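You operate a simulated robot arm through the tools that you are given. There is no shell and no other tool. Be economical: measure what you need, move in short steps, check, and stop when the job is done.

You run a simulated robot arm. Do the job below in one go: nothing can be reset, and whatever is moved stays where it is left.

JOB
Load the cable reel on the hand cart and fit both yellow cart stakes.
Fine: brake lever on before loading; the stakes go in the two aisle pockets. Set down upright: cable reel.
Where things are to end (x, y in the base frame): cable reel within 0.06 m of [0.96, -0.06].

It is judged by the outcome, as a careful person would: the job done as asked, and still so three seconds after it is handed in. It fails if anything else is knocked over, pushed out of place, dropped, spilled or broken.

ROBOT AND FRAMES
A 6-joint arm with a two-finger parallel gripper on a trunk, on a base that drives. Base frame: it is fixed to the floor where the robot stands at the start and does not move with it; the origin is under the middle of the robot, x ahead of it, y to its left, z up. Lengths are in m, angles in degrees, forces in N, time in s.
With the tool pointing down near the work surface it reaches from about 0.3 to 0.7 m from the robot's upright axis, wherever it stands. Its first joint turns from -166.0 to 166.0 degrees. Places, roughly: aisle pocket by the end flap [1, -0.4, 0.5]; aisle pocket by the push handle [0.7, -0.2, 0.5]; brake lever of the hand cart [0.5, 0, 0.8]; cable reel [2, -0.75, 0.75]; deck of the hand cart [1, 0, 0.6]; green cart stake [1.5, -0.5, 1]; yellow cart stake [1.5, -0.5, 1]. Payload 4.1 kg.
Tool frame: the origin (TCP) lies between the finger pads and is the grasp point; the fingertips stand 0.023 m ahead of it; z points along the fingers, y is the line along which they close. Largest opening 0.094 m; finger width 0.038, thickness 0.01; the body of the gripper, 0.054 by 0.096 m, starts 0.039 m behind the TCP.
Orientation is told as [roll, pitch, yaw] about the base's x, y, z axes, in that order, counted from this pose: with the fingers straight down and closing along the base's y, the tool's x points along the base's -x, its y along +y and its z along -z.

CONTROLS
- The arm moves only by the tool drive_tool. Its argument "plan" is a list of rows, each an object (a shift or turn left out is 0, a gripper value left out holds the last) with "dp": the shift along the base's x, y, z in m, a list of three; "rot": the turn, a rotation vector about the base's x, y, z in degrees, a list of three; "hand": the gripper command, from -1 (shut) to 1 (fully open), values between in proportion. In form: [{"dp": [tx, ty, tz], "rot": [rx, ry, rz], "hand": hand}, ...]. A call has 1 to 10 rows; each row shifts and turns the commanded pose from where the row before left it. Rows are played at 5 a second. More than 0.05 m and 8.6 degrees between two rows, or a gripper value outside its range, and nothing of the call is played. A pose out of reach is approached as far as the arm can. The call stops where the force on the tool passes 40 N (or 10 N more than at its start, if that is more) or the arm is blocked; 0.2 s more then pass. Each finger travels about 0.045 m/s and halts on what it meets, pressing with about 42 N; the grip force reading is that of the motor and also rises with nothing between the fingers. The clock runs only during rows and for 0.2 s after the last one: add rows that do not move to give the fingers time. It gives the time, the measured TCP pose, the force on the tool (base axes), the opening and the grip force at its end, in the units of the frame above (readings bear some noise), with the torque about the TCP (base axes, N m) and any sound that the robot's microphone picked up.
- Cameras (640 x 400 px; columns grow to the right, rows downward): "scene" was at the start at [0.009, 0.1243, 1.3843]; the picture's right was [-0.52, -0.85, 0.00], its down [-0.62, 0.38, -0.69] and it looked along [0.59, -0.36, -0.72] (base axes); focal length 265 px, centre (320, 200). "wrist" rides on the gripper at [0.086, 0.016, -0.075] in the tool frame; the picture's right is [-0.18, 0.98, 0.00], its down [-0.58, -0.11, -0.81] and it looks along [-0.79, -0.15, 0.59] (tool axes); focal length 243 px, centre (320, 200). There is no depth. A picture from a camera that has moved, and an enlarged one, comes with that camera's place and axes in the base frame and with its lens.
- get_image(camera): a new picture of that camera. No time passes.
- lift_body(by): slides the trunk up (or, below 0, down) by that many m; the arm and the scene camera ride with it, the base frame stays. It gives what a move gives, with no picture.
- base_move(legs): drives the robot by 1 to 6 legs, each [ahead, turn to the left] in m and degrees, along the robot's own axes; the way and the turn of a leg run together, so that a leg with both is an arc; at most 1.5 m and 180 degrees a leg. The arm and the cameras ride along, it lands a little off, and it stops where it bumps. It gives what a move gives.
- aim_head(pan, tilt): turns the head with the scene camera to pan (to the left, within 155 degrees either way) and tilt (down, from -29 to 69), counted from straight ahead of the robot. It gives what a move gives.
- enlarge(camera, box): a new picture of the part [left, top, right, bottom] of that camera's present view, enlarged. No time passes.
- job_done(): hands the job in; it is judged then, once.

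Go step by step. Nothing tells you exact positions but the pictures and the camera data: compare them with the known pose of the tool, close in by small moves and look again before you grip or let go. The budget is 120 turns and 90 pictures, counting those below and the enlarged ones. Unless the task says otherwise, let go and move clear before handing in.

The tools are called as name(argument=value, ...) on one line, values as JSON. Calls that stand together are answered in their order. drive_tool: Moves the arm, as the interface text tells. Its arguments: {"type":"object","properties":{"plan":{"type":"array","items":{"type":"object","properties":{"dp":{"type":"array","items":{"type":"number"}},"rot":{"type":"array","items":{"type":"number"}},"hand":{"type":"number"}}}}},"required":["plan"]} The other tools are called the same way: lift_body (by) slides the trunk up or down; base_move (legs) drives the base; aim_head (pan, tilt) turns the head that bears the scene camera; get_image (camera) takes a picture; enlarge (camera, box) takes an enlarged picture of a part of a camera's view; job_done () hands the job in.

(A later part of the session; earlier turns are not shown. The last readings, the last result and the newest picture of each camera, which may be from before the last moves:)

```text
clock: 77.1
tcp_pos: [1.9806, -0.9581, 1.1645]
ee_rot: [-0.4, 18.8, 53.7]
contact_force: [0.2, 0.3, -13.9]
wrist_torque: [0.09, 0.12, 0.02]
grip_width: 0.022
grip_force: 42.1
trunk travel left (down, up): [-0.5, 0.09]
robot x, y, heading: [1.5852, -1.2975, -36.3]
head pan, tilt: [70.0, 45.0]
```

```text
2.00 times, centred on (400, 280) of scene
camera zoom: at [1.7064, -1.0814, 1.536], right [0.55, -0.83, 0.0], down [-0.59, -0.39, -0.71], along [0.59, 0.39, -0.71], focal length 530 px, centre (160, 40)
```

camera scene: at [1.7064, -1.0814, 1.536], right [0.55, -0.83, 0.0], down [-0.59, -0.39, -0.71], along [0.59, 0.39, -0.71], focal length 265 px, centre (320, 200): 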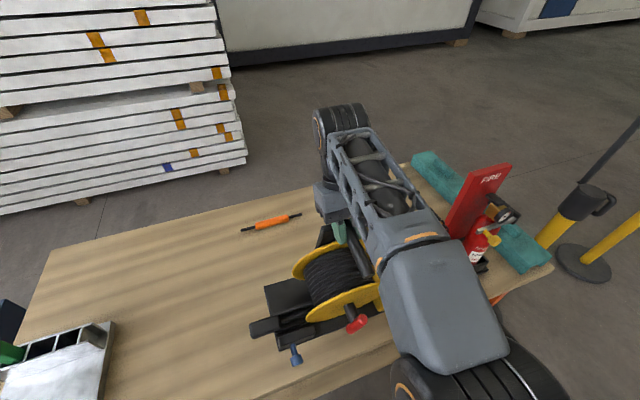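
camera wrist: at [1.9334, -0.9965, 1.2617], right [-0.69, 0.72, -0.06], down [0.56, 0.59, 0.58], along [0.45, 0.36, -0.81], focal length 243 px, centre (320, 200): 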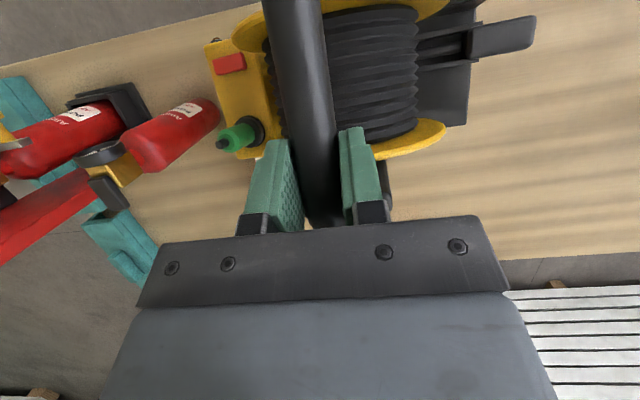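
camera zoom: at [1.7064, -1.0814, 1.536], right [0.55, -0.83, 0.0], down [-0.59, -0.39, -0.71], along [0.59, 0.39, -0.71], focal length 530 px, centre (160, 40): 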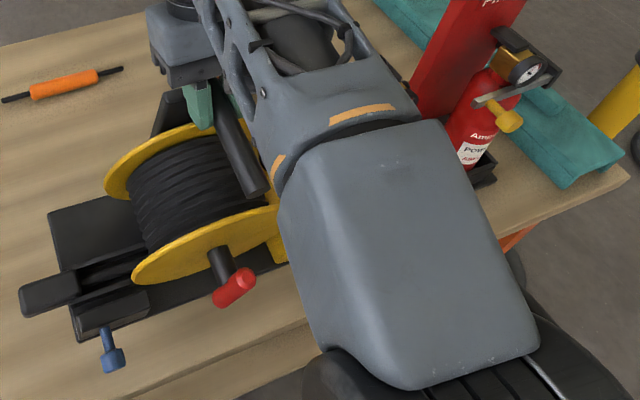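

One extinguisher is not where I expect it. It may be hidden by or touching the reel, so I'll shift the reel back along the bench a little and look.

drive_tool(plan=[{"dp": [-0.012, 0.009, 0.005], "hand": -1}, {"dp": [-0.024, 0.018, 0]}, {"dp": [-0.032, 0.023, 0]}, {"dp": [-0.032, 0.023, 0]}, {"dp": [0, 0, 0]}])

get_image(camera="wrist")

get_image(camera="scene")

```text
clock: 78.3
tcp_pos: [1.88, -0.8859, 1.1672]
ee_rot: [-0.3, 18.8, 53.6]
contact_force: [-0.6, -0.1, -14.8]
wrist_torque: [-0.12, -0.11, 0.0]
grip_width: 0.0219
grip_force: 42.1
trunk travel left (down, up): [-0.5, 0.09]
robot x, y, heading: [1.5831, -1.2992, -36.3]
head pan, tilt: [70.0, 45.0]
```

```text
16 pictures are left
camera wrist: at [1.8336, -0.9228, 1.2664], right [-0.69, 0.72, -0.07], down [0.56, 0.59, 0.58], along [0.46, 0.36, -0.81], focal length 243 px, centre (320, 200)
```

wrist: 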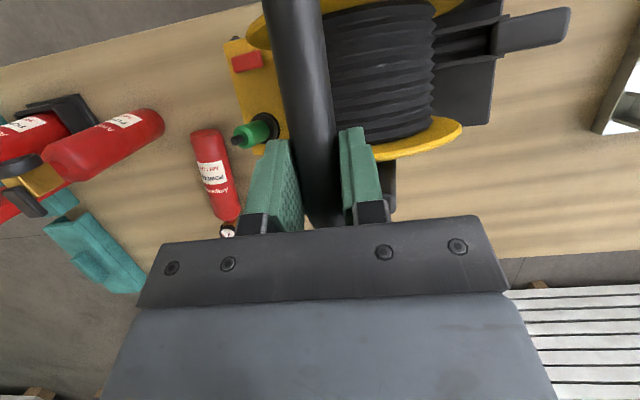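

```text
15 pictures are left
camera scene: at [1.7061, -1.0812, 1.536], right [0.56, -0.83, 0.0], down [-0.59, -0.39, -0.71], along [0.59, 0.39, -0.71], focal length 265 px, centre (320, 200)
```

scene: 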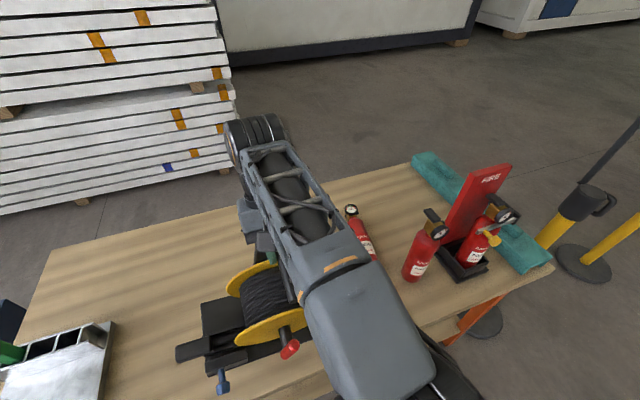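

Extinguisher #1 has been knocked over and lies on the bench. I'll stand it up afterwards. First I'll carry the reel out along a path that clears the mast: forward before outward.

drive_tool(plan=[{"dp": [0.0156, -0.0367, 0], "hand": -1}, {"dp": [0.0156, -0.0367, 0]}, {"dp": [0.0156, -0.0367, 0]}, {"dp": [0.0156, -0.0367, 0]}, {"dp": [0.0156, -0.0367, 0]}, {"dp": [0.0156, -0.0367, 0]}])

drive_tool(plan=[{"dp": [-0.0074, -0.0442, 0], "hand": -1}, {"dp": [-0.0074, -0.0442, 0]}, {"dp": [-0.0074, -0.0442, 0]}, {"dp": [-0.0074, -0.0442, 0]}, {"dp": [-0.0074, -0.0442, 0]}])

drive_tool(plan=[{"dp": [0.0098, -0.0443, 0], "hand": -1}, {"dp": [0.0098, -0.0443, 0]}, {"dp": [0.0098, -0.0443, 0]}, {"dp": [0.0098, -0.0443, 0]}, {"dp": [0.0098, -0.0443, 0]}])

get_image(camera="wrist")

```text
clock: 79.7
tcp_pos: [1.9746, -1.1059, 1.1685]
ee_rot: [-0.4, 18.8, 53.8]
contact_force: [1.2, -1.4, -14.0]
wrist_torque: [-0.11, -0.13, -0.02]
grip_width: 0.0216
grip_force: 42.7
trunk travel left (down, up): [-0.5, 0.09]
robot x, y, heading: [1.588, -1.2962, -36.0]
head pan, tilt: [70.0, 45.0]
```

```text
clock: 80.9
tcp_pos: [1.9374, -1.3291, 1.1693]
ee_rot: [-0.3, 18.7, 53.8]
contact_force: [1.7, 7.7, -11.1]
wrist_torque: [1.25, -0.24, -1.22]
grip_width: 0.0226
grip_force: 41.9
trunk travel left (down, up): [-0.5, 0.09]
robot x, y, heading: [1.5846, -1.3005, -36.4]
head pan, tilt: [70.0, 45.0]
```

```text
clock: 82.1
tcp_pos: [1.9858, -1.5492, 1.1694]
ee_rot: [-0.1, 18.8, 53.8]
contact_force: [0.2, -2.1, -14.1]
wrist_torque: [-0.96, 0.68, -0.26]
grip_width: 0.022
grip_force: 42.2
trunk travel left (down, up): [-0.5, 0.09]
robot x, y, heading: [1.5882, -1.2935, -36.3]
head pan, tilt: [70.0, 45.0]
```

```text
14 pictures are left
camera wrist: at [1.9393, -1.5881, 1.2675], right [-0.69, 0.72, -0.06], down [0.56, 0.59, 0.58], along [0.45, 0.36, -0.81], focal length 243 px, centre (320, 200)
```

wrist: 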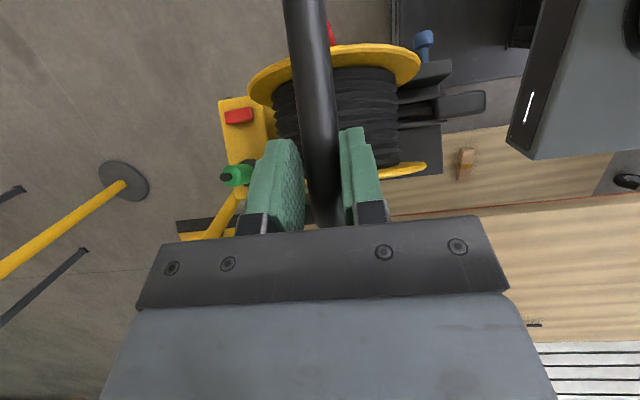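

The reel is still held. Backing the robot down the aisle beside the cart now.

base_move(legs=[[-1.28, 0]])

aim_head(pan=60, tilt=50)

get_image(camera="scene")

```text
clock: 88.5
tcp_pos: [0.9604, -0.7918, 1.1709]
ee_rot: [-0.3, 18.8, 53.0]
contact_force: [-0.2, -0.7, -14.0]
wrist_torque: [-0.54, 0.57, 0.02]
grip_width: 0.0216
grip_force: 42.0
trunk travel left (down, up): [-0.5, 0.09]
robot x, y, heading: [0.5658, -0.5383, -37.2]
head pan, tilt: [70.0, 45.0]
```

```text
clock: 89.2
tcp_pos: [0.9604, -0.7929, 1.1701]
ee_rot: [-0.2, 18.8, 52.9]
contact_force: [-0.1, -1.1, -13.6]
wrist_torque: [-0.63, 0.57, -0.01]
grip_width: 0.0215
grip_force: 42.5
trunk travel left (down, up): [-0.5, 0.09]
robot x, y, heading: [0.5674, -0.5371, -37.1]
head pan, tilt: [60.0, 50.0]
```

```text
13 pictures are left
camera scene: at [0.69, -0.337, 1.5293], right [0.39, -0.92, 0.0], down [-0.71, -0.3, -0.64], along [0.59, 0.25, -0.77], focal length 265 px, centre (320, 200)
```

scene: 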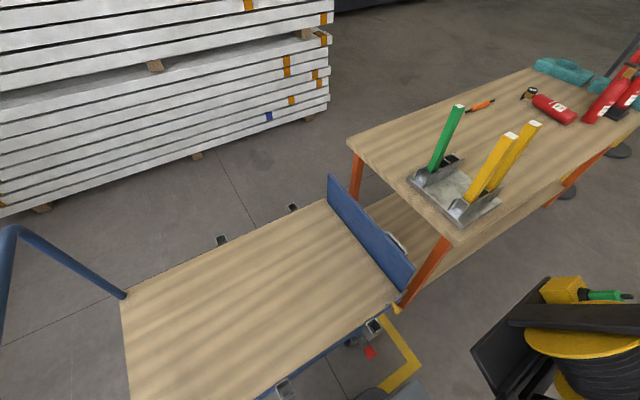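

The cart and bench view is clear, and the reel is over the aisle in front of the robot. Swinging it around over the deck now.

drive_tool(plan=[{"dp": [0.0151, 0.0377, 0], "hand": -1}, {"dp": [0.0151, 0.0377, 0]}, {"dp": [0.0151, 0.0377, 0]}, {"dp": [0.0151, 0.0377, 0]}, {"dp": [0.0151, 0.0377, 0]}, {"dp": [0.0151, 0.0377, 0]}, {"dp": [0.0151, 0.0377, 0]}])

drive_tool(plan=[{"dp": [-0.0126, 0.0464, 0], "hand": -1}, {"dp": [-0.0126, 0.0464, 0]}, {"dp": [-0.0126, 0.0464, 0]}, {"dp": [-0.0126, 0.0464, 0]}, {"dp": [-0.0126, 0.0464, 0]}, {"dp": [-0.0126, 0.044, -0.015]}, {"dp": [-0.0126, 0.044, -0.02]}])

```text
clock: 90.8
tcp_pos: [1.0665, -0.5269, 1.1696]
ee_rot: [-0.2, 19.0, 53.0]
contact_force: [-0.2, 0.0, -13.8]
wrist_torque: [-0.55, 0.55, 0.02]
grip_width: 0.0215
grip_force: 41.5
trunk travel left (down, up): [-0.5, 0.09]
robot x, y, heading: [0.5665, -0.5352, -37.4]
head pan, tilt: [60.0, 50.0]
```

```text
clock: 92.4
tcp_pos: [0.9769, -0.2058, 1.1326]
ee_rot: [-0.3, 18.9, 53.0]
contact_force: [-0.8, 0.1, -14.0]
wrist_torque: [-0.42, 0.53, 0.07]
grip_width: 0.0217
grip_force: 41.6
trunk travel left (down, up): [-0.5, 0.09]
robot x, y, heading: [0.5656, -0.5345, -37.1]
head pan, tilt: [60.0, 50.0]
```

drive_tool(plan=[{"dp": [-0.0042, 0.0316, -0.026], "hand": -1}, {"dp": [-0.0042, 0.0316, -0.026]}, {"dp": [-0.0042, 0.0316, -0.026]}, {"dp": [-0.0042, 0.0316, -0.026]}, {"dp": [-0.0042, 0.0316, -0.026]}, {"dp": [0, 0, 0]}])

get_image(camera="scene")

```text
clock: 93.8
tcp_pos: [0.9396, -0.0814, 1.0039]
ee_rot: [-0.5, 19.0, 53.0]
contact_force: [0.8, 0.4, -13.7]
wrist_torque: [-0.59, 0.34, -0.02]
grip_width: 0.0214
grip_force: 42.0
out of reach, approached as far as the arm can: row 4, 5
trunk travel left (down, up): [-0.5, 0.09]
robot x, y, heading: [0.5674, -0.5342, -37.2]
head pan, tilt: [60.0, 50.0]
```

```text
12 pictures are left
camera scene: at [0.6901, -0.3352, 1.5291], right [0.39, -0.92, 0.0], down [-0.71, -0.3, -0.64], along [0.59, 0.25, -0.77], focal length 265 px, centre (320, 200)
```

scene: 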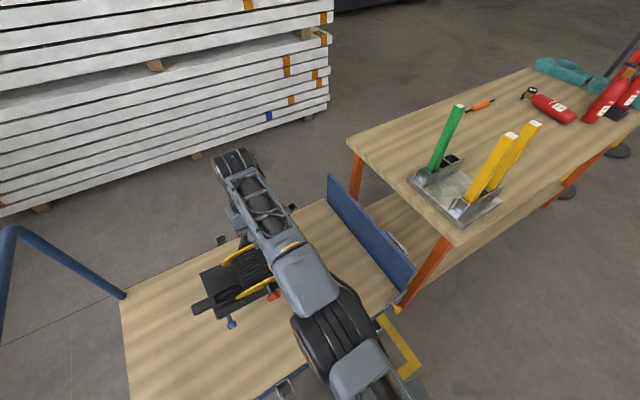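

drive_tool(plan=[{"dp": [0.004, 0.01, -0.02], "hand": -1}, {"dp": [0.004, 0.012, -0.015]}, {"dp": [0.005, 0.012, -0.01]}, {"dp": [0, 0, -0.008]}, {"dp": [0, 0, 0]}])

enlarge(camera="scene", box=[160, 200, 340, 360])

```text
clock: 95.0
tcp_pos: [0.9379, -0.0739, 0.9538]
ee_rot: [-0.3, 18.8, 53.0]
contact_force: [0.7, -0.1, -14.2]
wrist_torque: [-0.59, 0.36, 0.01]
grip_width: 0.0213
grip_force: 42.0
out of reach, approached as far as the arm can: row 1, 2, 3
trunk travel left (down, up): [-0.5, 0.09]
robot x, y, heading: [0.5633, -0.5343, -37.1]
head pan, tilt: [60.0, 50.0]
```

```text
2.50 times, centred on (250, 280) of scene
camera zoom: at [0.69, -0.3353, 1.5291], right [0.39, -0.92, 0.0], down [-0.71, -0.3, -0.64], along [0.59, 0.25, -0.77], focal length 662 px, centre (495, 0)
```

zoom: 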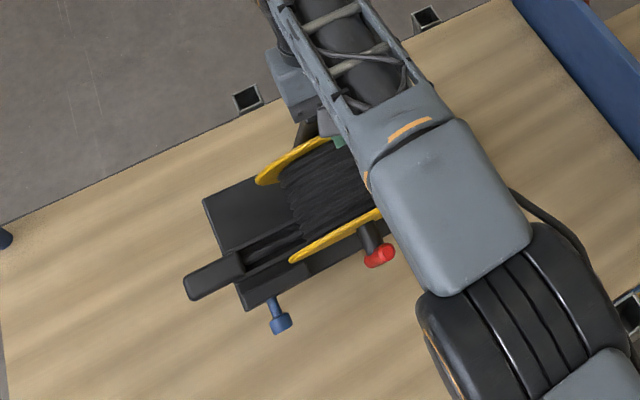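

The reel hangs slightly tilted above the target. I'll lower it gently until the deck rights it.

drive_tool(plan=[{"dp": [0.002, 0.003, -0.008], "hand": -1}, {"dp": [0.002, 0.003, -0.008]}, {"dp": [0.002, 0.003, -0.008]}, {"dp": [0.002, 0.003, -0.008]}])

```text
clock: 96.0
tcp_pos: [0.9385, -0.0715, 0.9224]
ee_rot: [-0.3, 18.7, 53.0]
contact_force: [0.6, 0.3, -12.9]
wrist_torque: [-0.47, 0.27, -0.02]
grip_width: 0.0213
grip_force: 41.6
out of reach, approached as far as the arm can: row 2, 3
trunk travel left (down, up): [-0.5, 0.09]
robot x, y, heading: [0.5661, -0.5338, -37.0]
head pan, tilt: [60.0, 50.0]
```

drive_tool(plan=[{"dp": [0, 0, -0.006], "hand": -1}, {"dp": [0, 0, -0.006]}, {"dp": [0, 0, -0.006]}, {"dp": [0, 0, -0.006]}])

```text
clock: 97.0
tcp_pos: [0.9374, -0.0721, 0.8996]
ee_rot: [-0.4, 18.8, 53.1]
contact_force: [-3.5, 2.8, -3.6]
wrist_torque: [-0.45, 0.11, 0.18]
grip_width: 0.0218
grip_force: 41.8
trunk travel left (down, up): [-0.5, 0.09]
robot x, y, heading: [0.5643, -0.5367, -36.8]
head pan, tilt: [60.0, 50.0]
```

drive_tool(plan=[{"dp": [0.006, 0.008, -0.003], "hand": -1}, {"dp": [0.006, 0.008, -0.003]}, {"dp": [0.006, 0.008, -0.003]}])

enlarge(camera="scene", box=[160, 200, 340, 360])

```text
clock: 97.8
tcp_pos: [0.9393, -0.0718, 0.8968]
ee_rot: [-0.2, 18.8, 52.9]
contact_force: [-1.1, 1.8, -8.1]
wrist_torque: [-0.41, 0.28, 0.11]
grip_width: 0.0212
grip_force: 42.1
out of reach, approached as far as the arm can: row 1, 2, 3
trunk travel left (down, up): [-0.5, 0.09]
robot x, y, heading: [0.5669, -0.5345, -37.1]
head pan, tilt: [60.0, 50.0]
```

```text
2.50 times, centred on (250, 280) of scene
camera zoom: at [0.6893, -0.3355, 1.5292], right [0.39, -0.92, 0.0], down [-0.71, -0.3, -0.64], along [0.59, 0.25, -0.77], focal length 662 px, centre (495, 0)
```

zoom: 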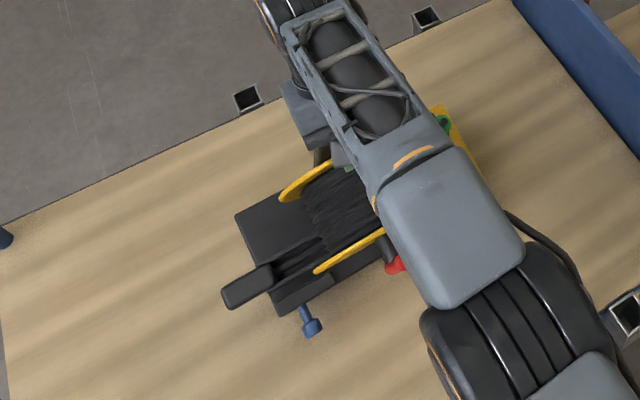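

drive_tool(plan=[{"dp": [0, 0, -0.005], "hand": -1}, {"dp": [0, 0, -0.005], "rot": [-3.2, 2.4, 0]}, {"dp": [0, 0, -0.005], "rot": [-3.2, 2.4, 0]}, {"dp": [0, 0, 0]}])

get_image(camera="wrist")

```text
clock: 98.8
tcp_pos: [0.9271, -0.093, 0.8836]
ee_rot: [-0.4, 26.6, 53.0]
contact_force: [4.5, 3.9, 8.3]
wrist_torque: [0.62, -0.42, 0.07]
grip_width: 0.0213
grip_force: 42.0
out of reach, approached as far as the arm can: row 2, 3
trunk travel left (down, up): [-0.5, 0.09]
robot x, y, heading: [0.5626, -0.5345, -37.3]
head pan, tilt: [60.0, 50.0]
```

```text
9 pictures are left
camera wrist: at [0.8872, -0.1191, 0.9883], right [-0.69, 0.72, -0.09], down [0.61, 0.64, 0.46], along [0.39, 0.26, -0.88], focal length 243 px, centre (320, 200)
```

wrist: 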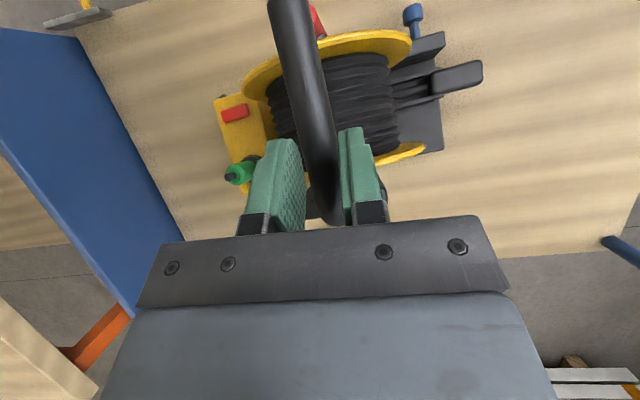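

drive_tool(plan=[{"hand": -0.4}, {"hand": -0.2}, {"hand": 0.2}, {"hand": 0.6}, {"hand": 1}, {"hand": 1}])

enlarge(camera="scene", box=[160, 200, 340, 360])

```text
clock: 100.2
tcp_pos: [0.9252, -0.0931, 0.8818]
ee_rot: [-0.4, 26.9, 53.0]
contact_force: [0.0, 0.3, 0.0]
wrist_torque: [0.0, 0.03, -0.03]
grip_width: 0.094
grip_force: 0.1
trunk travel left (down, up): [-0.5, 0.09]
robot x, y, heading: [0.5586, -0.5359, -37.4]
head pan, tilt: [60.0, 50.0]
```

```text
2.50 times, centred on (250, 280) of scene
camera zoom: at [0.6891, -0.3364, 1.5293], right [0.39, -0.92, 0.0], down [-0.71, -0.3, -0.64], along [0.59, 0.25, -0.77], focal length 662 px, centre (495, 0)
```

zoom: 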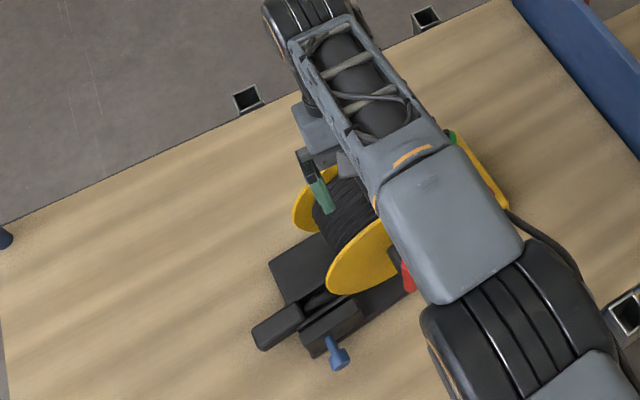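

The reel stands upright on the deck, a few centimetres short of the ideal spot. I'll regrip it mid-handle with a vertical tool and nudge it about 4 cm inboard.

drive_tool(plan=[{"dp": [0, 0, 0.04], "hand": 1}, {"dp": [0, 0, 0.04]}, {"dp": [-0.004, -0.0055, 0], "rot": [5.47, -3.98, 0]}, {"dp": [-0.004, -0.0055, 0], "rot": [5.47, -3.98, 0]}, {"dp": [-0.004, -0.0055, 0], "rot": [5.47, -3.98, 0]}, {"dp": [-0.004, -0.0055, 0], "rot": [5.47, -3.98, 0]}])

get_image(camera="wrist")

```text
clock: 101.6
tcp_pos: [0.909, -0.1161, 0.9621]
ee_rot: [0.1, -0.5, 53.1]
contact_force: [0.4, -0.8, -0.3]
wrist_torque: [0.02, 0.03, -0.03]
grip_width: 0.0936
grip_force: 0.0
trunk travel left (down, up): [-0.5, 0.09]
robot x, y, heading: [0.57, -0.5317, -37.3]
head pan, tilt: [60.0, 50.0]
```

```text
7 pictures are left
camera wrist: at [0.8451, -0.1766, 1.0351], right [-0.68, 0.74, 0.0], down [0.43, 0.39, 0.81], along [0.6, 0.55, -0.59], focal length 243 px, centre (320, 200)
```

wrist: 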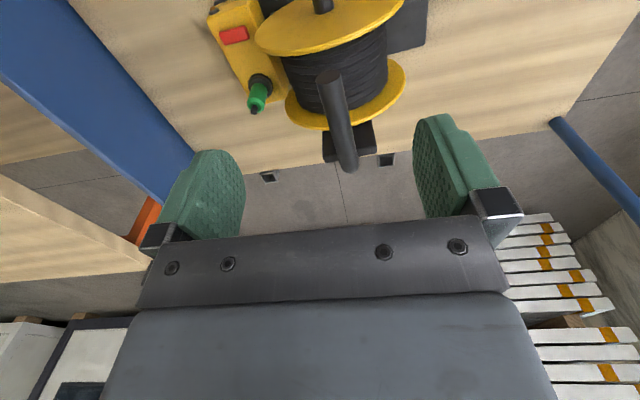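

The reel is upright within tolerance (base centre about (0.955, -0.075)), so I'll leave it. Next are the stakes, triangulated at Y1 (1.380, -0.564) and Y2 (1.466, -0.621) with tops at z ≈ 1.125. I'll raise the arm and drive forward beside the rack.

drive_tool(plan=[{"dp": [0, 0, 0.05]}, {"dp": [0, 0, 0.05]}, {"dp": [-0.005, -0.007, 0.05]}, {"dp": [-0.01, -0.013, 0.045]}])

base_move(legs=[[0.46, 0]])

```text
refused: row 3 steps farther than a row can; nothing moved
```

```text
clock: 104.4
tcp_pos: [1.2759, -0.3943, 0.963]
ee_rot: [0.1, -0.3, 52.8]
contact_force: [-0.6, 0.1, 0.3]
wrist_torque: [0.02, 0.01, 0.03]
grip_width: 0.0938
grip_force: 0.2
trunk travel left (down, up): [-0.5, 0.09]
robot x, y, heading: [0.9261, -0.8097, -37.6]
head pan, tilt: [60.0, 50.0]
```

The base moved with the arm still up over the deck, but the tips were above the handle and nothing was touched. Now I'll raise and go over stake Y1.

drive_tool(plan=[{"dp": [0, 0, 0.05], "hand": 1}, {"dp": [0, 0, 0.05]}, {"dp": [0, 0, 0.05]}, {"dp": [0, 0, 0.05]}, {"dp": [0.02, -0.034, 0.01]}, {"dp": [0.021, -0.034, 0]}, {"dp": [0.021, -0.034, 0]}, {"dp": [0.021, -0.034, 0]}, {"dp": [0.021, -0.034, 0]}])

get_image(camera="wrist")

```text
clock: 106.4
tcp_pos: [1.3793, -0.5637, 1.1721]
ee_rot: [0.1, -0.4, 52.7]
contact_force: [0.1, 0.1, 0.3]
wrist_torque: [0.03, 0.01, 0.01]
grip_width: 0.0939
grip_force: 0.0
trunk travel left (down, up): [-0.5, 0.09]
robot x, y, heading: [0.9296, -0.8144, -37.2]
head pan, tilt: [60.0, 50.0]
```

```text
6 pictures are left
camera wrist: at [1.3151, -0.6244, 1.2456], right [-0.67, 0.74, 0.0], down [0.44, 0.39, 0.81], along [0.6, 0.55, -0.59], focal length 243 px, centre (320, 200)
```

wrist: 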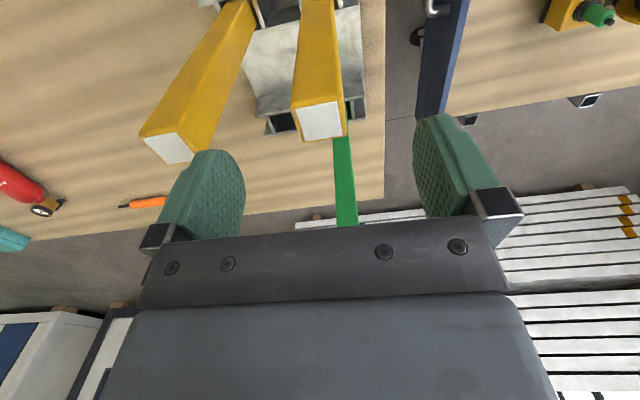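

drive_tool(plan=[{"dp": [0.001, -0.001, -0.03]}, {"dp": [0, 0, -0.03]}, {"dp": [0, 0, -0.017]}, {"hand": -1}, {"hand": -1}, {"hand": -1}, {"hand": -1}, {"hand": -1}])

drive_tool(plan=[{"dp": [0, 0, 0.02], "hand": -1}, {"dp": [0, 0, 0.03]}, {"dp": [0, 0, 0.03]}, {"dp": [0, 0, 0.02]}])

```text
clock: 108.2
tcp_pos: [1.3808, -0.564, 1.0946]
ee_rot: [0.0, -0.2, 52.7]
contact_force: [-0.6, 0.9, 0.2]
wrist_torque: [0.12, 0.08, 0.0]
grip_width: 0.0299
grip_force: 41.3
trunk travel left (down, up): [-0.5, 0.09]
robot x, y, heading: [0.9283, -0.8147, -37.3]
head pan, tilt: [60.0, 50.0]
```

```text
clock: 109.2
tcp_pos: [1.379, -0.5641, 1.1933]
ee_rot: [0.1, -0.3, 52.8]
contact_force: [-0.2, -0.4, -2.9]
wrist_torque: [0.04, 0.0, -0.03]
grip_width: 0.03
grip_force: 41.7
trunk travel left (down, up): [-0.5, 0.09]
robot x, y, heading: [0.9282, -0.8124, -37.2]
head pan, tilt: [60.0, 50.0]
```

Stake Y1 is held (3 cm square). I'll carry it over to the pocket by the end flap and hover.

drive_tool(plan=[{"dp": [0, 0, 0.03], "hand": -1}, {"dp": [0, 0, 0.03]}, {"dp": [-0.044, 0.0173, 0]}, {"dp": [-0.045, 0.0173, 0]}, {"dp": [-0.045, 0.0173, 0]}, {"dp": [-0.045, 0.0173, 0]}, {"dp": [-0.045, 0.0173, 0]}, {"dp": [-0.045, 0.0173, 0]}, {"dp": [-0.045, 0.0173, 0]}, {"dp": [-0.045, 0.0173, 0]}])

drive_tool(plan=[{"dp": [0, 0, -0.05], "hand": -1}, {"dp": [0, 0, -0.05]}, {"dp": [0, 0, -0.05]}, {"dp": [0, 0, -0.05]}, {"dp": [0, 0, -0.05]}, {"dp": [0, 0, -0.05]}, {"dp": [0, 0, 0]}])

aim_head(pan=115, tilt=69)

get_image(camera="scene")

```text
clock: 111.4
tcp_pos: [1.1199, -0.457, 1.2658]
ee_rot: [0.7, -1.6, 40.7]
contact_force: [-0.7, -0.5, -2.9]
wrist_torque: [-0.02, -0.01, 0.02]
grip_width: 0.0302
grip_force: 41.8
trunk travel left (down, up): [-0.5, 0.09]
robot x, y, heading: [0.9296, -0.8118, -37.5]
head pan, tilt: [60.0, 50.0]
stopped in row 10: the arm was blocked; the commanded pose is now the measured one
```

```text
clock: 113.0
tcp_pos: [1.1286, -0.4554, 0.9764]
ee_rot: [1.6, -3.0, 39.6]
contact_force: [0.1, 0.0, -2.6]
wrist_torque: [-0.01, 0.05, 0.03]
grip_width: 0.0298
grip_force: 41.6
trunk travel left (down, up): [-0.5, 0.09]
robot x, y, heading: [0.9241, -0.8131, -37.5]
head pan, tilt: [60.0, 50.0]
```

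```text
clock: 114.2
tcp_pos: [1.1294, -0.4584, 0.9753]
ee_rot: [1.5, -2.9, 39.5]
contact_force: [-0.5, -0.4, -2.1]
wrist_torque: [-0.05, 0.0, -0.01]
grip_width: 0.03
grip_force: 42.6
trunk travel left (down, up): [-0.5, 0.09]
robot x, y, heading: [0.9305, -0.815, -37.4]
head pan, tilt: [115.0, 68.8]
```

```text
5 pictures are left
camera scene: at [0.995, -0.5885, 1.5074], right [0.98, -0.22, 0.0], down [-0.2, -0.91, -0.36], along [0.08, 0.35, -0.93], focal length 265 px, centre (320, 200)
```

scene: 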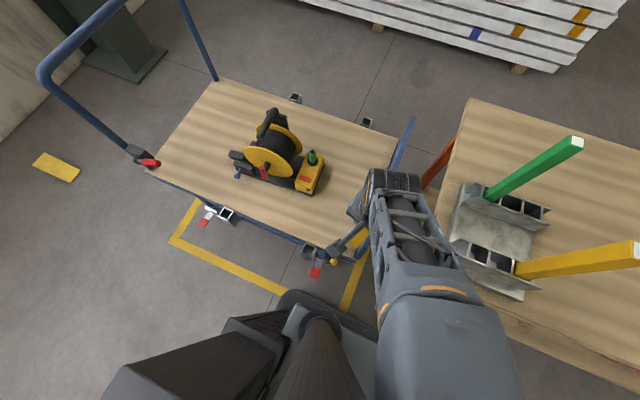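

The arm was blocked near the mast because the pocket is too far behind the robot here. I'll raise the stake, back the base up 0.24 m, square the tool again, and hover over the flap-side pocket.

drive_tool(plan=[{"dp": [0.006, -0.005, 0.045], "hand": -1}, {"dp": [0.006, -0.005, 0.045]}, {"dp": [0, 0, 0.045], "rot": [0, 0, 6]}, {"dp": [0, 0, 0.045], "rot": [0, 0, 6]}])

base_move(legs=[[-0.24, 0.9]])

```text
clock: 115.2
tcp_pos: [1.1295, -0.4675, 1.1456]
ee_rot: [0.8, -1.6, 53.0]
contact_force: [-0.7, -0.5, -1.9]
wrist_torque: [-0.05, 0.01, 0.02]
grip_width: 0.0299
grip_force: 42.4
trunk travel left (down, up): [-0.5, 0.09]
robot x, y, heading: [0.9269, -0.8114, -37.6]
head pan, tilt: [115.0, 68.8]
```

```text
clock: 117.0
tcp_pos: [0.9317, -0.3187, 1.1449]
ee_rot: [0.8, -1.5, 53.7]
contact_force: [0.3, 0.0, -2.8]
wrist_torque: [-0.02, 0.0, 0.02]
grip_width: 0.0297
grip_force: 41.7
trunk travel left (down, up): [-0.5, 0.09]
robot x, y, heading: [0.7337, -0.6675, -36.4]
head pan, tilt: [115.0, 68.8]
```

drive_tool(plan=[{"dp": [0.018, -0.0235, -0.02], "rot": [-0.8, 1.5, 0], "hand": -1}, {"dp": [0.018, -0.0235, -0.02]}, {"dp": [0.018, -0.0235, -0.02]}, {"dp": [0.019, -0.0235, -0.02]}, {"dp": [0, 0, -0.045]}, {"dp": [0, 0, -0.045]}, {"dp": [0, 0, -0.045]}, {"dp": [0, 0, 0]}])

aim_head(pan=75, tilt=60)

enlarge(camera="scene", box=[220, 150, 420, 350])

```text
clock: 118.8
tcp_pos: [1.0026, -0.4119, 0.9291]
ee_rot: [1.6, 0.0, 53.7]
contact_force: [0.3, 0.4, -2.7]
wrist_torque: [0.0, 0.01, -0.02]
grip_width: 0.0297
grip_force: 42.1
trunk travel left (down, up): [-0.5, 0.09]
robot x, y, heading: [0.738, -0.6683, -36.6]
head pan, tilt: [115.0, 68.8]
```

```text
clock: 119.9
tcp_pos: [1.0033, -0.4123, 0.9298]
ee_rot: [1.6, -0.1, 53.7]
contact_force: [0.1, 0.0, -2.1]
wrist_torque: [0.02, 0.01, -0.01]
grip_width: 0.0298
grip_force: 42.4
trunk travel left (down, up): [-0.5, 0.09]
robot x, y, heading: [0.7392, -0.6665, -36.3]
head pan, tilt: [75.0, 60.0]
```

```text
2.00 times, centred on (320, 250) of scene
camera zoom: at [0.8401, -0.4561, 1.5167], right [0.62, -0.78, 0.0], down [-0.68, -0.54, -0.5], along [0.39, 0.31, -0.87], focal length 530 px, centre (320, 100)
```

zoom: 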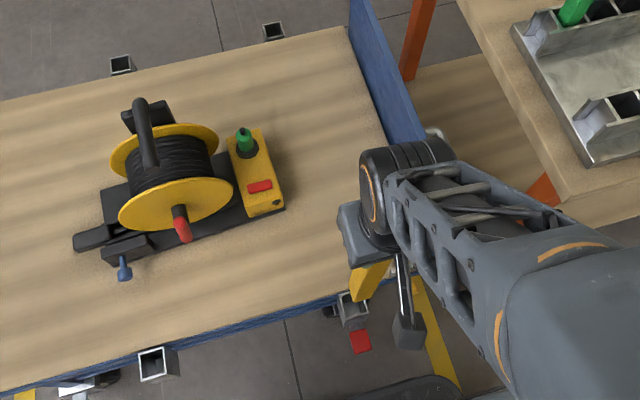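

drive_tool(plan=[{"dp": [-0.003, 0.009, -0.03], "rot": [-1.4, 0, 0], "hand": -1}, {"dp": [0, 0, 0]}])

enlarge(camera="scene", box=[307, 270, 367, 330])

```text
clock: 120.5
tcp_pos: [0.9999, -0.4043, 0.8988]
ee_rot: [0.8, 1.0, 53.7]
contact_force: [0.6, 1.0, -2.9]
wrist_torque: [-0.03, 0.0, 0.0]
grip_width: 0.0295
grip_force: 41.7
trunk travel left (down, up): [-0.5, 0.09]
robot x, y, heading: [0.7348, -0.6706, -36.7]
head pan, tilt: [75.0, 60.0]
```

```text
6.67 times, centred on (337, 300) of scene
camera zoom: at [0.8403, -0.4557, 1.5167], right [0.62, -0.78, 0.0], down [-0.68, -0.54, -0.5], along [0.39, 0.31, -0.87], focal length 1767 px, centre (207, -467)
```

zoom: 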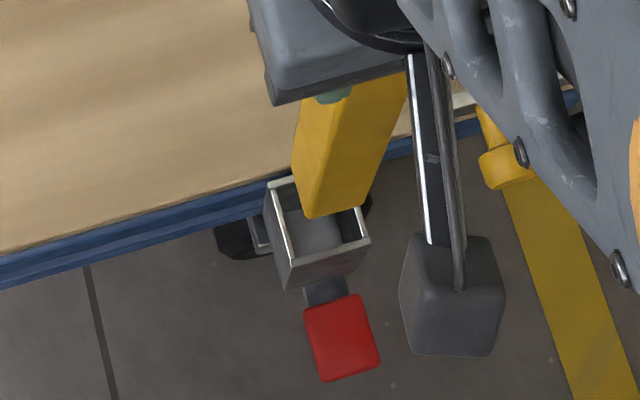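

The pocket and stake tip are clear in the zoom; the stake needs to shift about 5 mm in -x. I'll correct and lower gently.

drive_tool(plan=[{"dp": [-0.0055, -0.001, 0], "hand": -1}, {"dp": [0, 0, -0.01]}, {"dp": [0, 0, -0.01]}, {"dp": [0, 0, -0.01]}, {"dp": [0, 0, -0.01]}, {"dp": [0, 0, -0.01]}, {"dp": [0, 0, -0.01]}, {"dp": [0, 0, -0.01]}, {"dp": [0, 0, -0.01]}])

```text
clock: 122.5
tcp_pos: [0.9971, -0.4048, 0.8182]
ee_rot: [0.7, 1.0, 53.7]
contact_force: [-0.4, -0.7, -3.0]
wrist_torque: [0.05, 0.0, 0.02]
grip_width: 0.0298
grip_force: 42.0
trunk travel left (down, up): [-0.5, 0.09]
robot x, y, heading: [0.7395, -0.6671, -36.3]
head pan, tilt: [75.0, 60.0]
```

drive_tool(plan=[{"dp": [0, 0, -0.01], "hand": -1}, {"dp": [0, 0, -0.01]}, {"dp": [0, 0, -0.01]}, {"dp": [0, 0, -0.01]}, {"dp": [0, 0, -0.01]}, {"dp": [0, 0, -0.01]}])

```text
clock: 123.9
tcp_pos: [0.9976, -0.4053, 0.7607]
ee_rot: [0.7, 1.1, 53.7]
contact_force: [-0.8, 0.0, -2.3]
wrist_torque: [0.01, -0.03, -0.02]
grip_width: 0.0301
grip_force: 42.4
trunk travel left (down, up): [-0.5, 0.09]
robot x, y, heading: [0.7341, -0.6678, -36.5]
head pan, tilt: [75.0, 60.0]
```

drive_tool(plan=[{"dp": [0.008, -0.006, 0], "hand": -1}, {"dp": [0, 0, 0]}])

drive_tool(plan=[{"dp": [-0.008, 0.006, 0], "hand": -1}, {"dp": [-0.006, -0.008, 0]}, {"dp": [0, 0, 0]}])

```text
clock: 124.5
tcp_pos: [1.0038, -0.4113, 0.7612]
ee_rot: [0.6, 1.1, 53.7]
contact_force: [-11.0, 8.2, 2.8]
wrist_torque: [1.67, 2.08, 0.18]
grip_width: 0.031
grip_force: 42.4
trunk travel left (down, up): [-0.5, 0.09]
robot x, y, heading: [0.7365, -0.6655, -36.5]
head pan, tilt: [75.0, 60.0]
```

```text
clock: 125.3
tcp_pos: [0.9916, -0.413, 0.7598]
ee_rot: [0.7, 1.0, 53.8]
contact_force: [3.4, 4.5, -0.4]
wrist_torque: [1.0, -0.96, 0.05]
grip_width: 0.0298
grip_force: 42.2
trunk travel left (down, up): [-0.5, 0.09]
robot x, y, heading: [0.7395, -0.6654, -36.5]
head pan, tilt: [75.0, 60.0]
```

Both side probes are resisted, so the stake is inside the pocket. I'll centre it and lower to the bottom.

drive_tool(plan=[{"dp": [0.006, 0.008, 0], "hand": -1}, {"dp": [0, 0, -0.01]}, {"dp": [0, 0, -0.01]}, {"dp": [0, 0, -0.01]}, {"dp": [0, 0, -0.01]}, {"dp": [0, 0, -0.01]}, {"dp": [0, 0, -0.01]}])

```text
clock: 126.4
tcp_pos: [0.9984, -0.4028, 0.7311]
ee_rot: [0.7, 0.6, 53.6]
contact_force: [-2.7, -4.6, 25.6]
wrist_torque: [-1.06, 0.08, -0.07]
grip_width: 0.0301
grip_force: 42.1
trunk travel left (down, up): [-0.5, 0.09]
robot x, y, heading: [0.7379, -0.6663, -36.8]
head pan, tilt: [75.0, 60.0]
stopped in row 5: the force on the tool passed its limit (the readings are from after the stop); the commanded pose is now the measured one
```

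Stake 1 is seated at the bottom. Releasing it, rising clear and going for the second stake.

drive_tool(plan=[{"dp": [0, 0, 0.001], "hand": -0.2}, {"hand": 0.1}, {"hand": 0.1}, {"dp": [0, 0, 0.03]}, {"dp": [0, 0, 0.04]}, {"dp": [0, 0, 0.05]}, {"dp": [0, 0, 0.05]}, {"dp": [0, 0, 0.05]}, {"dp": [0, 0, 0.05]}, {"dp": [0, 0, 0.05]}])

drive_tool(plan=[{"dp": [0, 0, 0.05], "hand": 1}, {"dp": [0, 0, 0.05]}, {"dp": [0, 0, 0.03]}])

base_move(legs=[[0.3, 0]])

```text
clock: 128.6
tcp_pos: [0.9995, -0.403, 1.0506]
ee_rot: [0.6, 0.7, 53.7]
contact_force: [-0.4, 0.0, -1.0]
wrist_torque: [0.06, 0.0, 0.01]
grip_width: 0.0517
grip_force: 0.0
trunk travel left (down, up): [-0.5, 0.09]
robot x, y, heading: [0.7361, -0.6676, -36.5]
head pan, tilt: [75.0, 60.0]
```

```text
clock: 129.4
tcp_pos: [0.9992, -0.4024, 1.1808]
ee_rot: [0.7, 0.6, 53.7]
contact_force: [-0.4, -0.6, 0.5]
wrist_torque: [-0.01, 0.01, 0.02]
grip_width: 0.0939
grip_force: 0.2
trunk travel left (down, up): [-0.5, 0.09]
robot x, y, heading: [0.7376, -0.6656, -36.3]
head pan, tilt: [75.0, 60.0]
```

```text
clock: 131.4
tcp_pos: [1.2383, -0.5806, 1.1807]
ee_rot: [0.6, 0.8, 53.7]
contact_force: [-1.2, -0.8, -0.3]
wrist_torque: [0.0, 0.0, 0.0]
grip_width: 0.0941
grip_force: 0.0
trunk travel left (down, up): [-0.5, 0.09]
robot x, y, heading: [0.9768, -0.8398, -36.5]
head pan, tilt: [75.0, 60.0]
```

drive_tool(plan=[{"dp": [0.045, -0.0085, 0], "rot": [-0.6, -0.7, 0], "hand": 1}, {"dp": [0.045, -0.0085, 0]}, {"dp": [0.045, -0.0085, 0]}, {"dp": [0.045, -0.0085, 0]}, {"dp": [0.045, -0.0085, 0]}, {"dp": [0, 0, -0.03]}, {"dp": [0, 0, -0.03]}, {"dp": [0, 0, -0.026]}])

drive_tool(plan=[{"hand": -1}, {"hand": -1}, {"hand": -1}, {"hand": -1}, {"hand": -1}])

```text
clock: 133.2
tcp_pos: [1.4643, -0.6232, 1.094]
ee_rot: [-0.1, 0.7, 53.6]
contact_force: [-0.2, -0.2, -0.5]
wrist_torque: [0.0, -0.01, -0.02]
grip_width: 0.0942
grip_force: 0.1
trunk travel left (down, up): [-0.5, 0.09]
robot x, y, heading: [0.9761, -0.8455, -36.5]
head pan, tilt: [75.0, 60.0]
```

```text
clock: 134.4
tcp_pos: [1.4641, -0.6229, 1.0943]
ee_rot: [-0.2, 0.8, 53.6]
contact_force: [-1.8, -0.1, -1.1]
wrist_torque: [0.21, 0.23, 0.0]
grip_width: 0.0298
grip_force: 42.1
trunk travel left (down, up): [-0.5, 0.09]
robot x, y, heading: [0.9711, -0.8458, -36.7]
head pan, tilt: [75.0, 60.0]
```

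drive_tool(plan=[{"dp": [0, 0, 0.02], "hand": -1}, {"dp": [0, 0, 0.03]}, {"dp": [0, 0, 0.04]}, {"dp": [0, 0, 0.035]}, {"dp": [-0.02, -0.01, 0.025]}, {"dp": [-0.025, -0.015, 0.015]}, {"dp": [-0.025, -0.02, 0]}])

base_move(legs=[[-0.57, 0]])

```text
clock: 136.0
tcp_pos: [1.3933, -0.6699, 1.2589]
ee_rot: [-0.3, 0.8, 53.6]
contact_force: [-0.2, -0.3, -3.5]
wrist_torque: [0.0, -0.04, 0.0]
grip_width: 0.0299
grip_force: 42.0
trunk travel left (down, up): [-0.5, 0.09]
robot x, y, heading: [0.9744, -0.8475, -36.4]
head pan, tilt: [75.0, 60.0]
```

```text
clock: 139.2
tcp_pos: [0.9351, -0.3291, 1.2589]
ee_rot: [-0.2, 0.7, 54.0]
contact_force: [0.2, -1.2, -3.5]
wrist_torque: [0.0, 0.0, 0.02]
grip_width: 0.0297
grip_force: 41.6
trunk travel left (down, up): [-0.5, 0.09]
robot x, y, heading: [0.5175, -0.5066, -35.9]
head pan, tilt: [75.0, 60.0]
```

base_move(legs=[[-0.06, -0.5]])

aim_head(pan=80, tilt=62)

```text
clock: 140.2
tcp_pos: [0.8872, -0.2969, 1.2592]
ee_rot: [-0.2, 0.7, 53.6]
contact_force: [-1.5, 0.0, -2.0]
wrist_torque: [0.0, 0.01, 0.04]
grip_width: 0.03
grip_force: 41.5
trunk travel left (down, up): [-0.5, 0.09]
robot x, y, heading: [0.4715, -0.4701, -36.4]
head pan, tilt: [75.0, 60.0]
```

```text
clock: 140.9
tcp_pos: [0.888, -0.2963, 1.2589]
ee_rot: [-0.3, 0.9, 53.4]
contact_force: [-0.2, 0.2, -2.5]
wrist_torque: [0.01, 0.01, 0.04]
grip_width: 0.0298
grip_force: 41.9
trunk travel left (down, up): [-0.5, 0.09]
robot x, y, heading: [0.4695, -0.4718, -36.3]
head pan, tilt: [80.0, 62.0]
```

drive_tool(plan=[{"dp": [-0.0436, 0.0238, 0], "hand": -1}, {"dp": [-0.0436, 0.0238, 0]}, {"dp": [-0.0436, 0.0238, 0]}, {"dp": [-0.0436, 0.0238, 0]}, {"dp": [0, 0, -0.05]}, {"dp": [0, 0, -0.05]}, {"dp": [0, 0, -0.05]}, {"dp": [0, 0, -0.05]}, {"dp": [0, 0, -0.05]}])

drive_tool(plan=[{"dp": [0, 0, -0.05], "hand": -1}, {"dp": [0, 0, -0.05]}, {"dp": [0, 0, -0.01]}, {"dp": [0, 0, 0]}])

```text
clock: 142.9
tcp_pos: [0.7133, -0.2022, 1.0087]
ee_rot: [-0.2, 0.7, 53.4]
contact_force: [0.9, -0.2, -3.4]
wrist_torque: [-0.01, 0.01, 0.0]
grip_width: 0.0299
grip_force: 42.0
trunk travel left (down, up): [-0.5, 0.09]
robot x, y, heading: [0.4697, -0.4715, -36.8]
head pan, tilt: [80.0, 62.0]
```

```text
clock: 143.9
tcp_pos: [0.7134, -0.2015, 0.8994]
ee_rot: [-0.3, 0.6, 53.5]
contact_force: [0.3, 0.8, -3.1]
wrist_torque: [-0.01, -0.02, 0.01]
grip_width: 0.0298
grip_force: 42.1
trunk travel left (down, up): [-0.5, 0.09]
robot x, y, heading: [0.4703, -0.4683, -36.5]
head pan, tilt: [80.0, 62.0]
```

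enlarge(camera="scene", box=[306, 263, 366, 323])

```text
6.67 times, centred on (336, 293) of scene
camera zoom: at [0.5685, -0.2581, 1.5145], right [0.69, -0.73, 0.0], down [-0.64, -0.61, -0.47], along [0.34, 0.32, -0.88], focal length 1767 px, centre (213, -420)
```

zoom: 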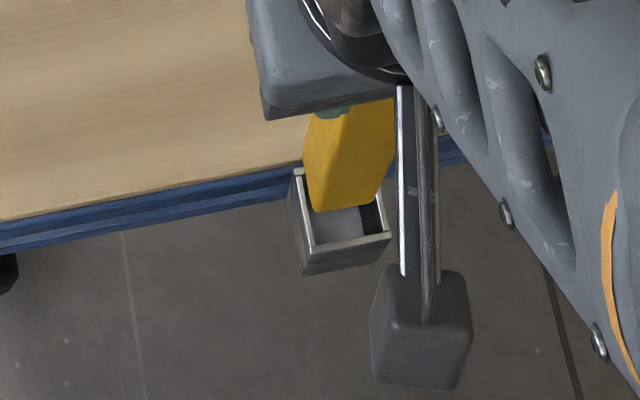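

The stake tip needs about 5 mm in -y. Correcting and lowering.

drive_tool(plan=[{"dp": [0.0014, -0.0048, 0], "hand": -1}, {"dp": [0, 0, -0.01]}, {"dp": [0, 0, -0.01]}, {"dp": [0, 0, -0.01]}, {"dp": [0, 0, -0.01]}, {"dp": [0, 0, -0.01]}, {"dp": [0, 0, -0.01]}, {"dp": [0, 0, -0.01]}, {"dp": [0, 0, -0.01]}, {"dp": [0, 0, -0.01]}])

```text
clock: 146.1
tcp_pos: [0.7153, -0.2059, 0.8079]
ee_rot: [-0.2, 0.8, 53.5]
contact_force: [-0.2, 0.5, -3.1]
wrist_torque: [0.05, -0.01, -0.01]
grip_width: 0.0297
grip_force: 42.1
trunk travel left (down, up): [-0.5, 0.09]
robot x, y, heading: [0.47, -0.4765, -37.0]
head pan, tilt: [80.0, 62.0]
```

drive_tool(plan=[{"dp": [0, 0, -0.01], "hand": -1}, {"dp": [0, 0, -0.01]}, {"dp": [0, 0, -0.01]}, {"dp": [0, 0, -0.01]}, {"dp": [0, 0, -0.01]}, {"dp": [0, 0, -0.01]}, {"dp": [0, 0, -0.008]}, {"dp": [0, 0, -0.008]}, {"dp": [0, 0, -0.008]}, {"dp": [0, 0, -0.008]}])

```text
clock: 148.1
tcp_pos: [0.7155, -0.2046, 0.7307]
ee_rot: [-0.2, 0.3, 53.3]
contact_force: [-3.0, -6.2, 34.9]
wrist_torque: [-1.17, 0.5, -0.03]
grip_width: 0.0296
grip_force: 42.4
trunk travel left (down, up): [-0.5, 0.09]
robot x, y, heading: [0.4704, -0.4739, -36.8]
head pan, tilt: [80.0, 62.0]
stopped in row 10: the force on the tool passed its limit (the readings are from after the stop); the commanded pose is now the measured one
```

Both stakes are seated at the same depth. I'll release and rise clear, then go back to stand up the extinguisher that was knocked over.

drive_tool(plan=[{"dp": [0, 0, 0.001], "hand": -0.2}, {"hand": 0.1}, {"hand": 0.1}, {"dp": [0, 0, 0.03]}, {"dp": [0, 0, 0.04]}, {"dp": [0, 0, 0.05]}, {"dp": [0, 0, 0.05]}, {"dp": [0, 0, 0.05]}, {"dp": [0, 0, 0.05]}, {"dp": [0, 0, 0.05]}])

drive_tool(plan=[{"dp": [0, 0, 0.05], "hand": 1}, {"dp": [0, 0, 0.05]}, {"dp": [0.02, -0.03, 0.03]}, {"dp": [0.03, -0.035, 0]}])

base_move(legs=[[0.9, 0], [0.35, 18], [0.35, -18]])

```text
clock: 150.3
tcp_pos: [0.7157, -0.2038, 1.0502]
ee_rot: [-0.2, 0.3, 53.5]
contact_force: [0.4, -0.1, 0.1]
wrist_torque: [0.02, 0.0, -0.01]
grip_width: 0.0518
grip_force: 0.0
trunk travel left (down, up): [-0.5, 0.09]
robot x, y, heading: [0.4709, -0.4704, -36.7]
head pan, tilt: [80.0, 62.0]
```

```text
clock: 151.3
tcp_pos: [0.7659, -0.27, 1.1796]
ee_rot: [-0.1, 0.3, 53.4]
contact_force: [0.2, -1.2, -0.5]
wrist_torque: [0.02, -0.05, 0.0]
grip_width: 0.094
grip_force: 0.1
trunk travel left (down, up): [-0.5, 0.09]
robot x, y, heading: [0.4703, -0.4695, -36.6]
head pan, tilt: [80.0, 62.0]
```

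```text
clock: 159.8
tcp_pos: [2.121, -1.1261, 1.1782]
ee_rot: [-0.2, 0.4, 54.2]
contact_force: [0.3, -0.4, 0.2]
wrist_torque: [-0.05, 0.0, -0.01]
grip_width: 0.0939
grip_force: 0.1
trunk travel left (down, up): [-0.5, 0.09]
robot x, y, heading: [1.8239, -1.3324, -36.0]
head pan, tilt: [80.0, 62.0]
```

get_image(camera="wrist")

```text
1 pictures are left
camera wrist: at [2.0571, -1.1872, 1.2538], right [-0.69, 0.72, 0.0], down [0.43, 0.41, 0.8], along [0.58, 0.55, -0.6], focal length 243 px, centre (320, 200)
```

wrist: 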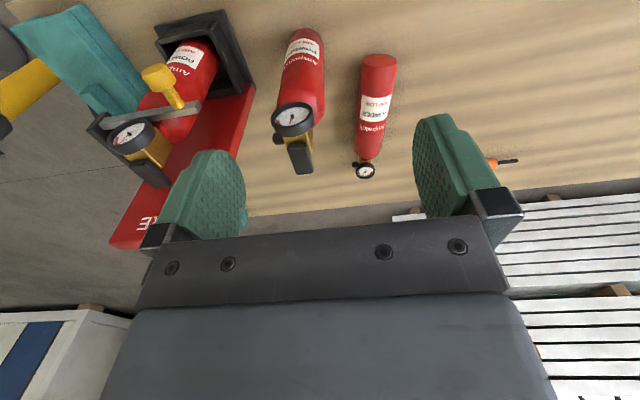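

The fallen extinguisher lies from (2.134, -0.967) to (2.289, -0.802), about 7 cm in diameter, while the other two still stand. I'll approach it from above with the fingers across its body.

drive_tool(plan=[{"dp": [0.0165, 0.0395, 0], "rot": [0, 0, -3.7], "hand": 1}, {"dp": [0.0165, 0.0395, 0], "rot": [0, 0, -3.8]}, {"dp": [0.0165, 0.0395, 0]}, {"dp": [0.0165, 0.0395, 0]}, {"dp": [0.0165, 0.0395, -0.01]}, {"dp": [0.0165, 0.0395, -0.025]}, {"dp": [0.015, 0.032, -0.03]}])

```text
clock: 161.4
tcp_pos: [2.2265, -0.8699, 1.1204]
ee_rot: [-0.3, 0.4, 46.8]
contact_force: [0.2, -0.2, 0.5]
wrist_torque: [0.07, -0.01, -0.01]
grip_width: 0.0939
grip_force: 0.1
out of reach, approached as far as the arm can: row 7
trunk travel left (down, up): [-0.5, 0.09]
robot x, y, heading: [1.8231, -1.3342, -36.0]
head pan, tilt: [80.0, 62.0]
```

drive_tool(plan=[{"dp": [0, 0, -0.045], "hand": 1}, {"dp": [0, 0, -0.045]}, {"dp": [0.005, 0.006, -0.045]}, {"dp": [0.006, 0.006, -0.045]}, {"dp": [0, 0, -0.045]}, {"dp": [0, 0, -0.04]}, {"dp": [0, 0, -0.02]}, {"dp": [0, 0, -0.015]}, {"dp": [0, 0, -0.01]}])

```text
clock: 163.4
tcp_pos: [2.2424, -0.8529, 0.8265]
ee_rot: [-0.1, -0.9, 46.7]
contact_force: [-0.5, -0.4, 15.4]
wrist_torque: [-0.08, -0.14, -0.01]
grip_width: 0.0941
grip_force: 0.1
trunk travel left (down, up): [-0.5, 0.09]
robot x, y, heading: [1.8276, -1.3306, -35.8]
head pan, tilt: [80.0, 62.0]
stopped in row 9: the force on the tool passed its limit (the readings are from after the stop); the commanded pose is now the measured one
```

The fingertips reached the bench top (about z 0.80) with the body between them. I'll lift a few millimetres, shift along the body slightly and close.

drive_tool(plan=[{"dp": [0, 0, 0.008], "hand": 1}, {"dp": [-0.016, -0.017, 0]}, {"hand": -1}, {"hand": -1}, {"hand": -1}, {"hand": -1}, {"hand": -1}])

```text
clock: 165.0
tcp_pos: [2.2273, -0.871, 0.8307]
ee_rot: [-0.2, -0.6, 46.7]
contact_force: [3.3, -2.8, 6.4]
wrist_torque: [-0.22, 0.09, 0.58]
grip_width: 0.059
grip_force: 41.8
trunk travel left (down, up): [-0.5, 0.09]
robot x, y, heading: [1.8238, -1.3304, -36.1]
head pan, tilt: [80.0, 62.0]
```

drive_tool(plan=[{"dp": [0, 0, 0.015], "hand": -1}, {"dp": [0, 0, 0.03]}, {"dp": [0, 0, 0.04]}, {"dp": [0, 0, 0.045]}, {"dp": [0, 0, 0.045]}, {"dp": [-0.01, -0.01, 0.04]}])

```text
clock: 166.4
tcp_pos: [2.2156, -0.8792, 1.046]
ee_rot: [-0.1, -0.3, 46.6]
contact_force: [0.5, 0.3, -11.4]
wrist_torque: [0.39, -0.36, 0.05]
grip_width: 0.0589
grip_force: 41.9
trunk travel left (down, up): [-0.5, 0.09]
robot x, y, heading: [1.8256, -1.332, -36.2]
head pan, tilt: [80.0, 62.0]
```

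drive_tool(plan=[{"rot": [6.1, -5.75, 0], "hand": -1}, {"rot": [6.1, -5.75, 0]}, {"rot": [6.1, -5.75, 0]}, {"rot": [6.1, -5.75, 0]}, {"rot": [6.1, -5.75, 0]}, {"rot": [6.1, -5.75, 0]}, {"rot": [6.1, -5.75, 0]}, {"rot": [6.1, -5.75, 0]}, {"rot": [6.1, -5.75, 0]}, {"rot": [6.1, -5.75, 0]}])

```text
clock: 168.6
tcp_pos: [2.2194, -0.884, 1.0437]
ee_rot: [-1.8, -79.7, 46.8]
contact_force: [0.4, 0.1, -10.7]
wrist_torque: [0.1, -0.04, 0.0]
grip_width: 0.059
grip_force: 42.0
out of reach, approached as far as the arm can: row 7
trunk travel left (down, up): [-0.5, 0.09]
robot x, y, heading: [1.8231, -1.331, -35.9]
head pan, tilt: [80.0, 62.0]
```

The extinguisher is nearly vertical in the grip. I'll back the base up for reach, then bring it over its original spot, about (2.105, -1.011).

base_move(legs=[[-0.22, 0]])

drive_tool(plan=[{"dp": [0.01, -0.0425, 0], "rot": [2.9, -2.7, 0], "hand": -1}, {"dp": [0.01, -0.0425, 0], "rot": [2.9, -2.7, 0]}, {"dp": [0.01, -0.0425, 0]}, {"dp": [0.01, -0.0425, 0]}])

```text
clock: 170.3
tcp_pos: [2.0421, -0.753, 1.0432]
ee_rot: [-2.3, -79.7, 47.2]
contact_force: [0.2, 0.0, -11.3]
wrist_torque: [0.09, -0.13, -0.01]
grip_width: 0.0588
grip_force: 41.4
trunk travel left (down, up): [-0.5, 0.09]
robot x, y, heading: [1.6478, -1.2048, -36.0]
head pan, tilt: [80.0, 62.0]
```

```text
clock: 171.3
tcp_pos: [1.9877, -0.8514, 1.0579]
ee_rot: [-13.5, -87.3, 57.4]
contact_force: [0.3, 0.3, -10.3]
wrist_torque: [-0.01, -0.03, 0.02]
grip_width: 0.0589
grip_force: 42.0
out of reach, approached as far as the arm can: row 1, 2, 3, 4
trunk travel left (down, up): [-0.5, 0.09]
robot x, y, heading: [1.6506, -1.2039, -35.9]
head pan, tilt: [80.0, 62.0]
```

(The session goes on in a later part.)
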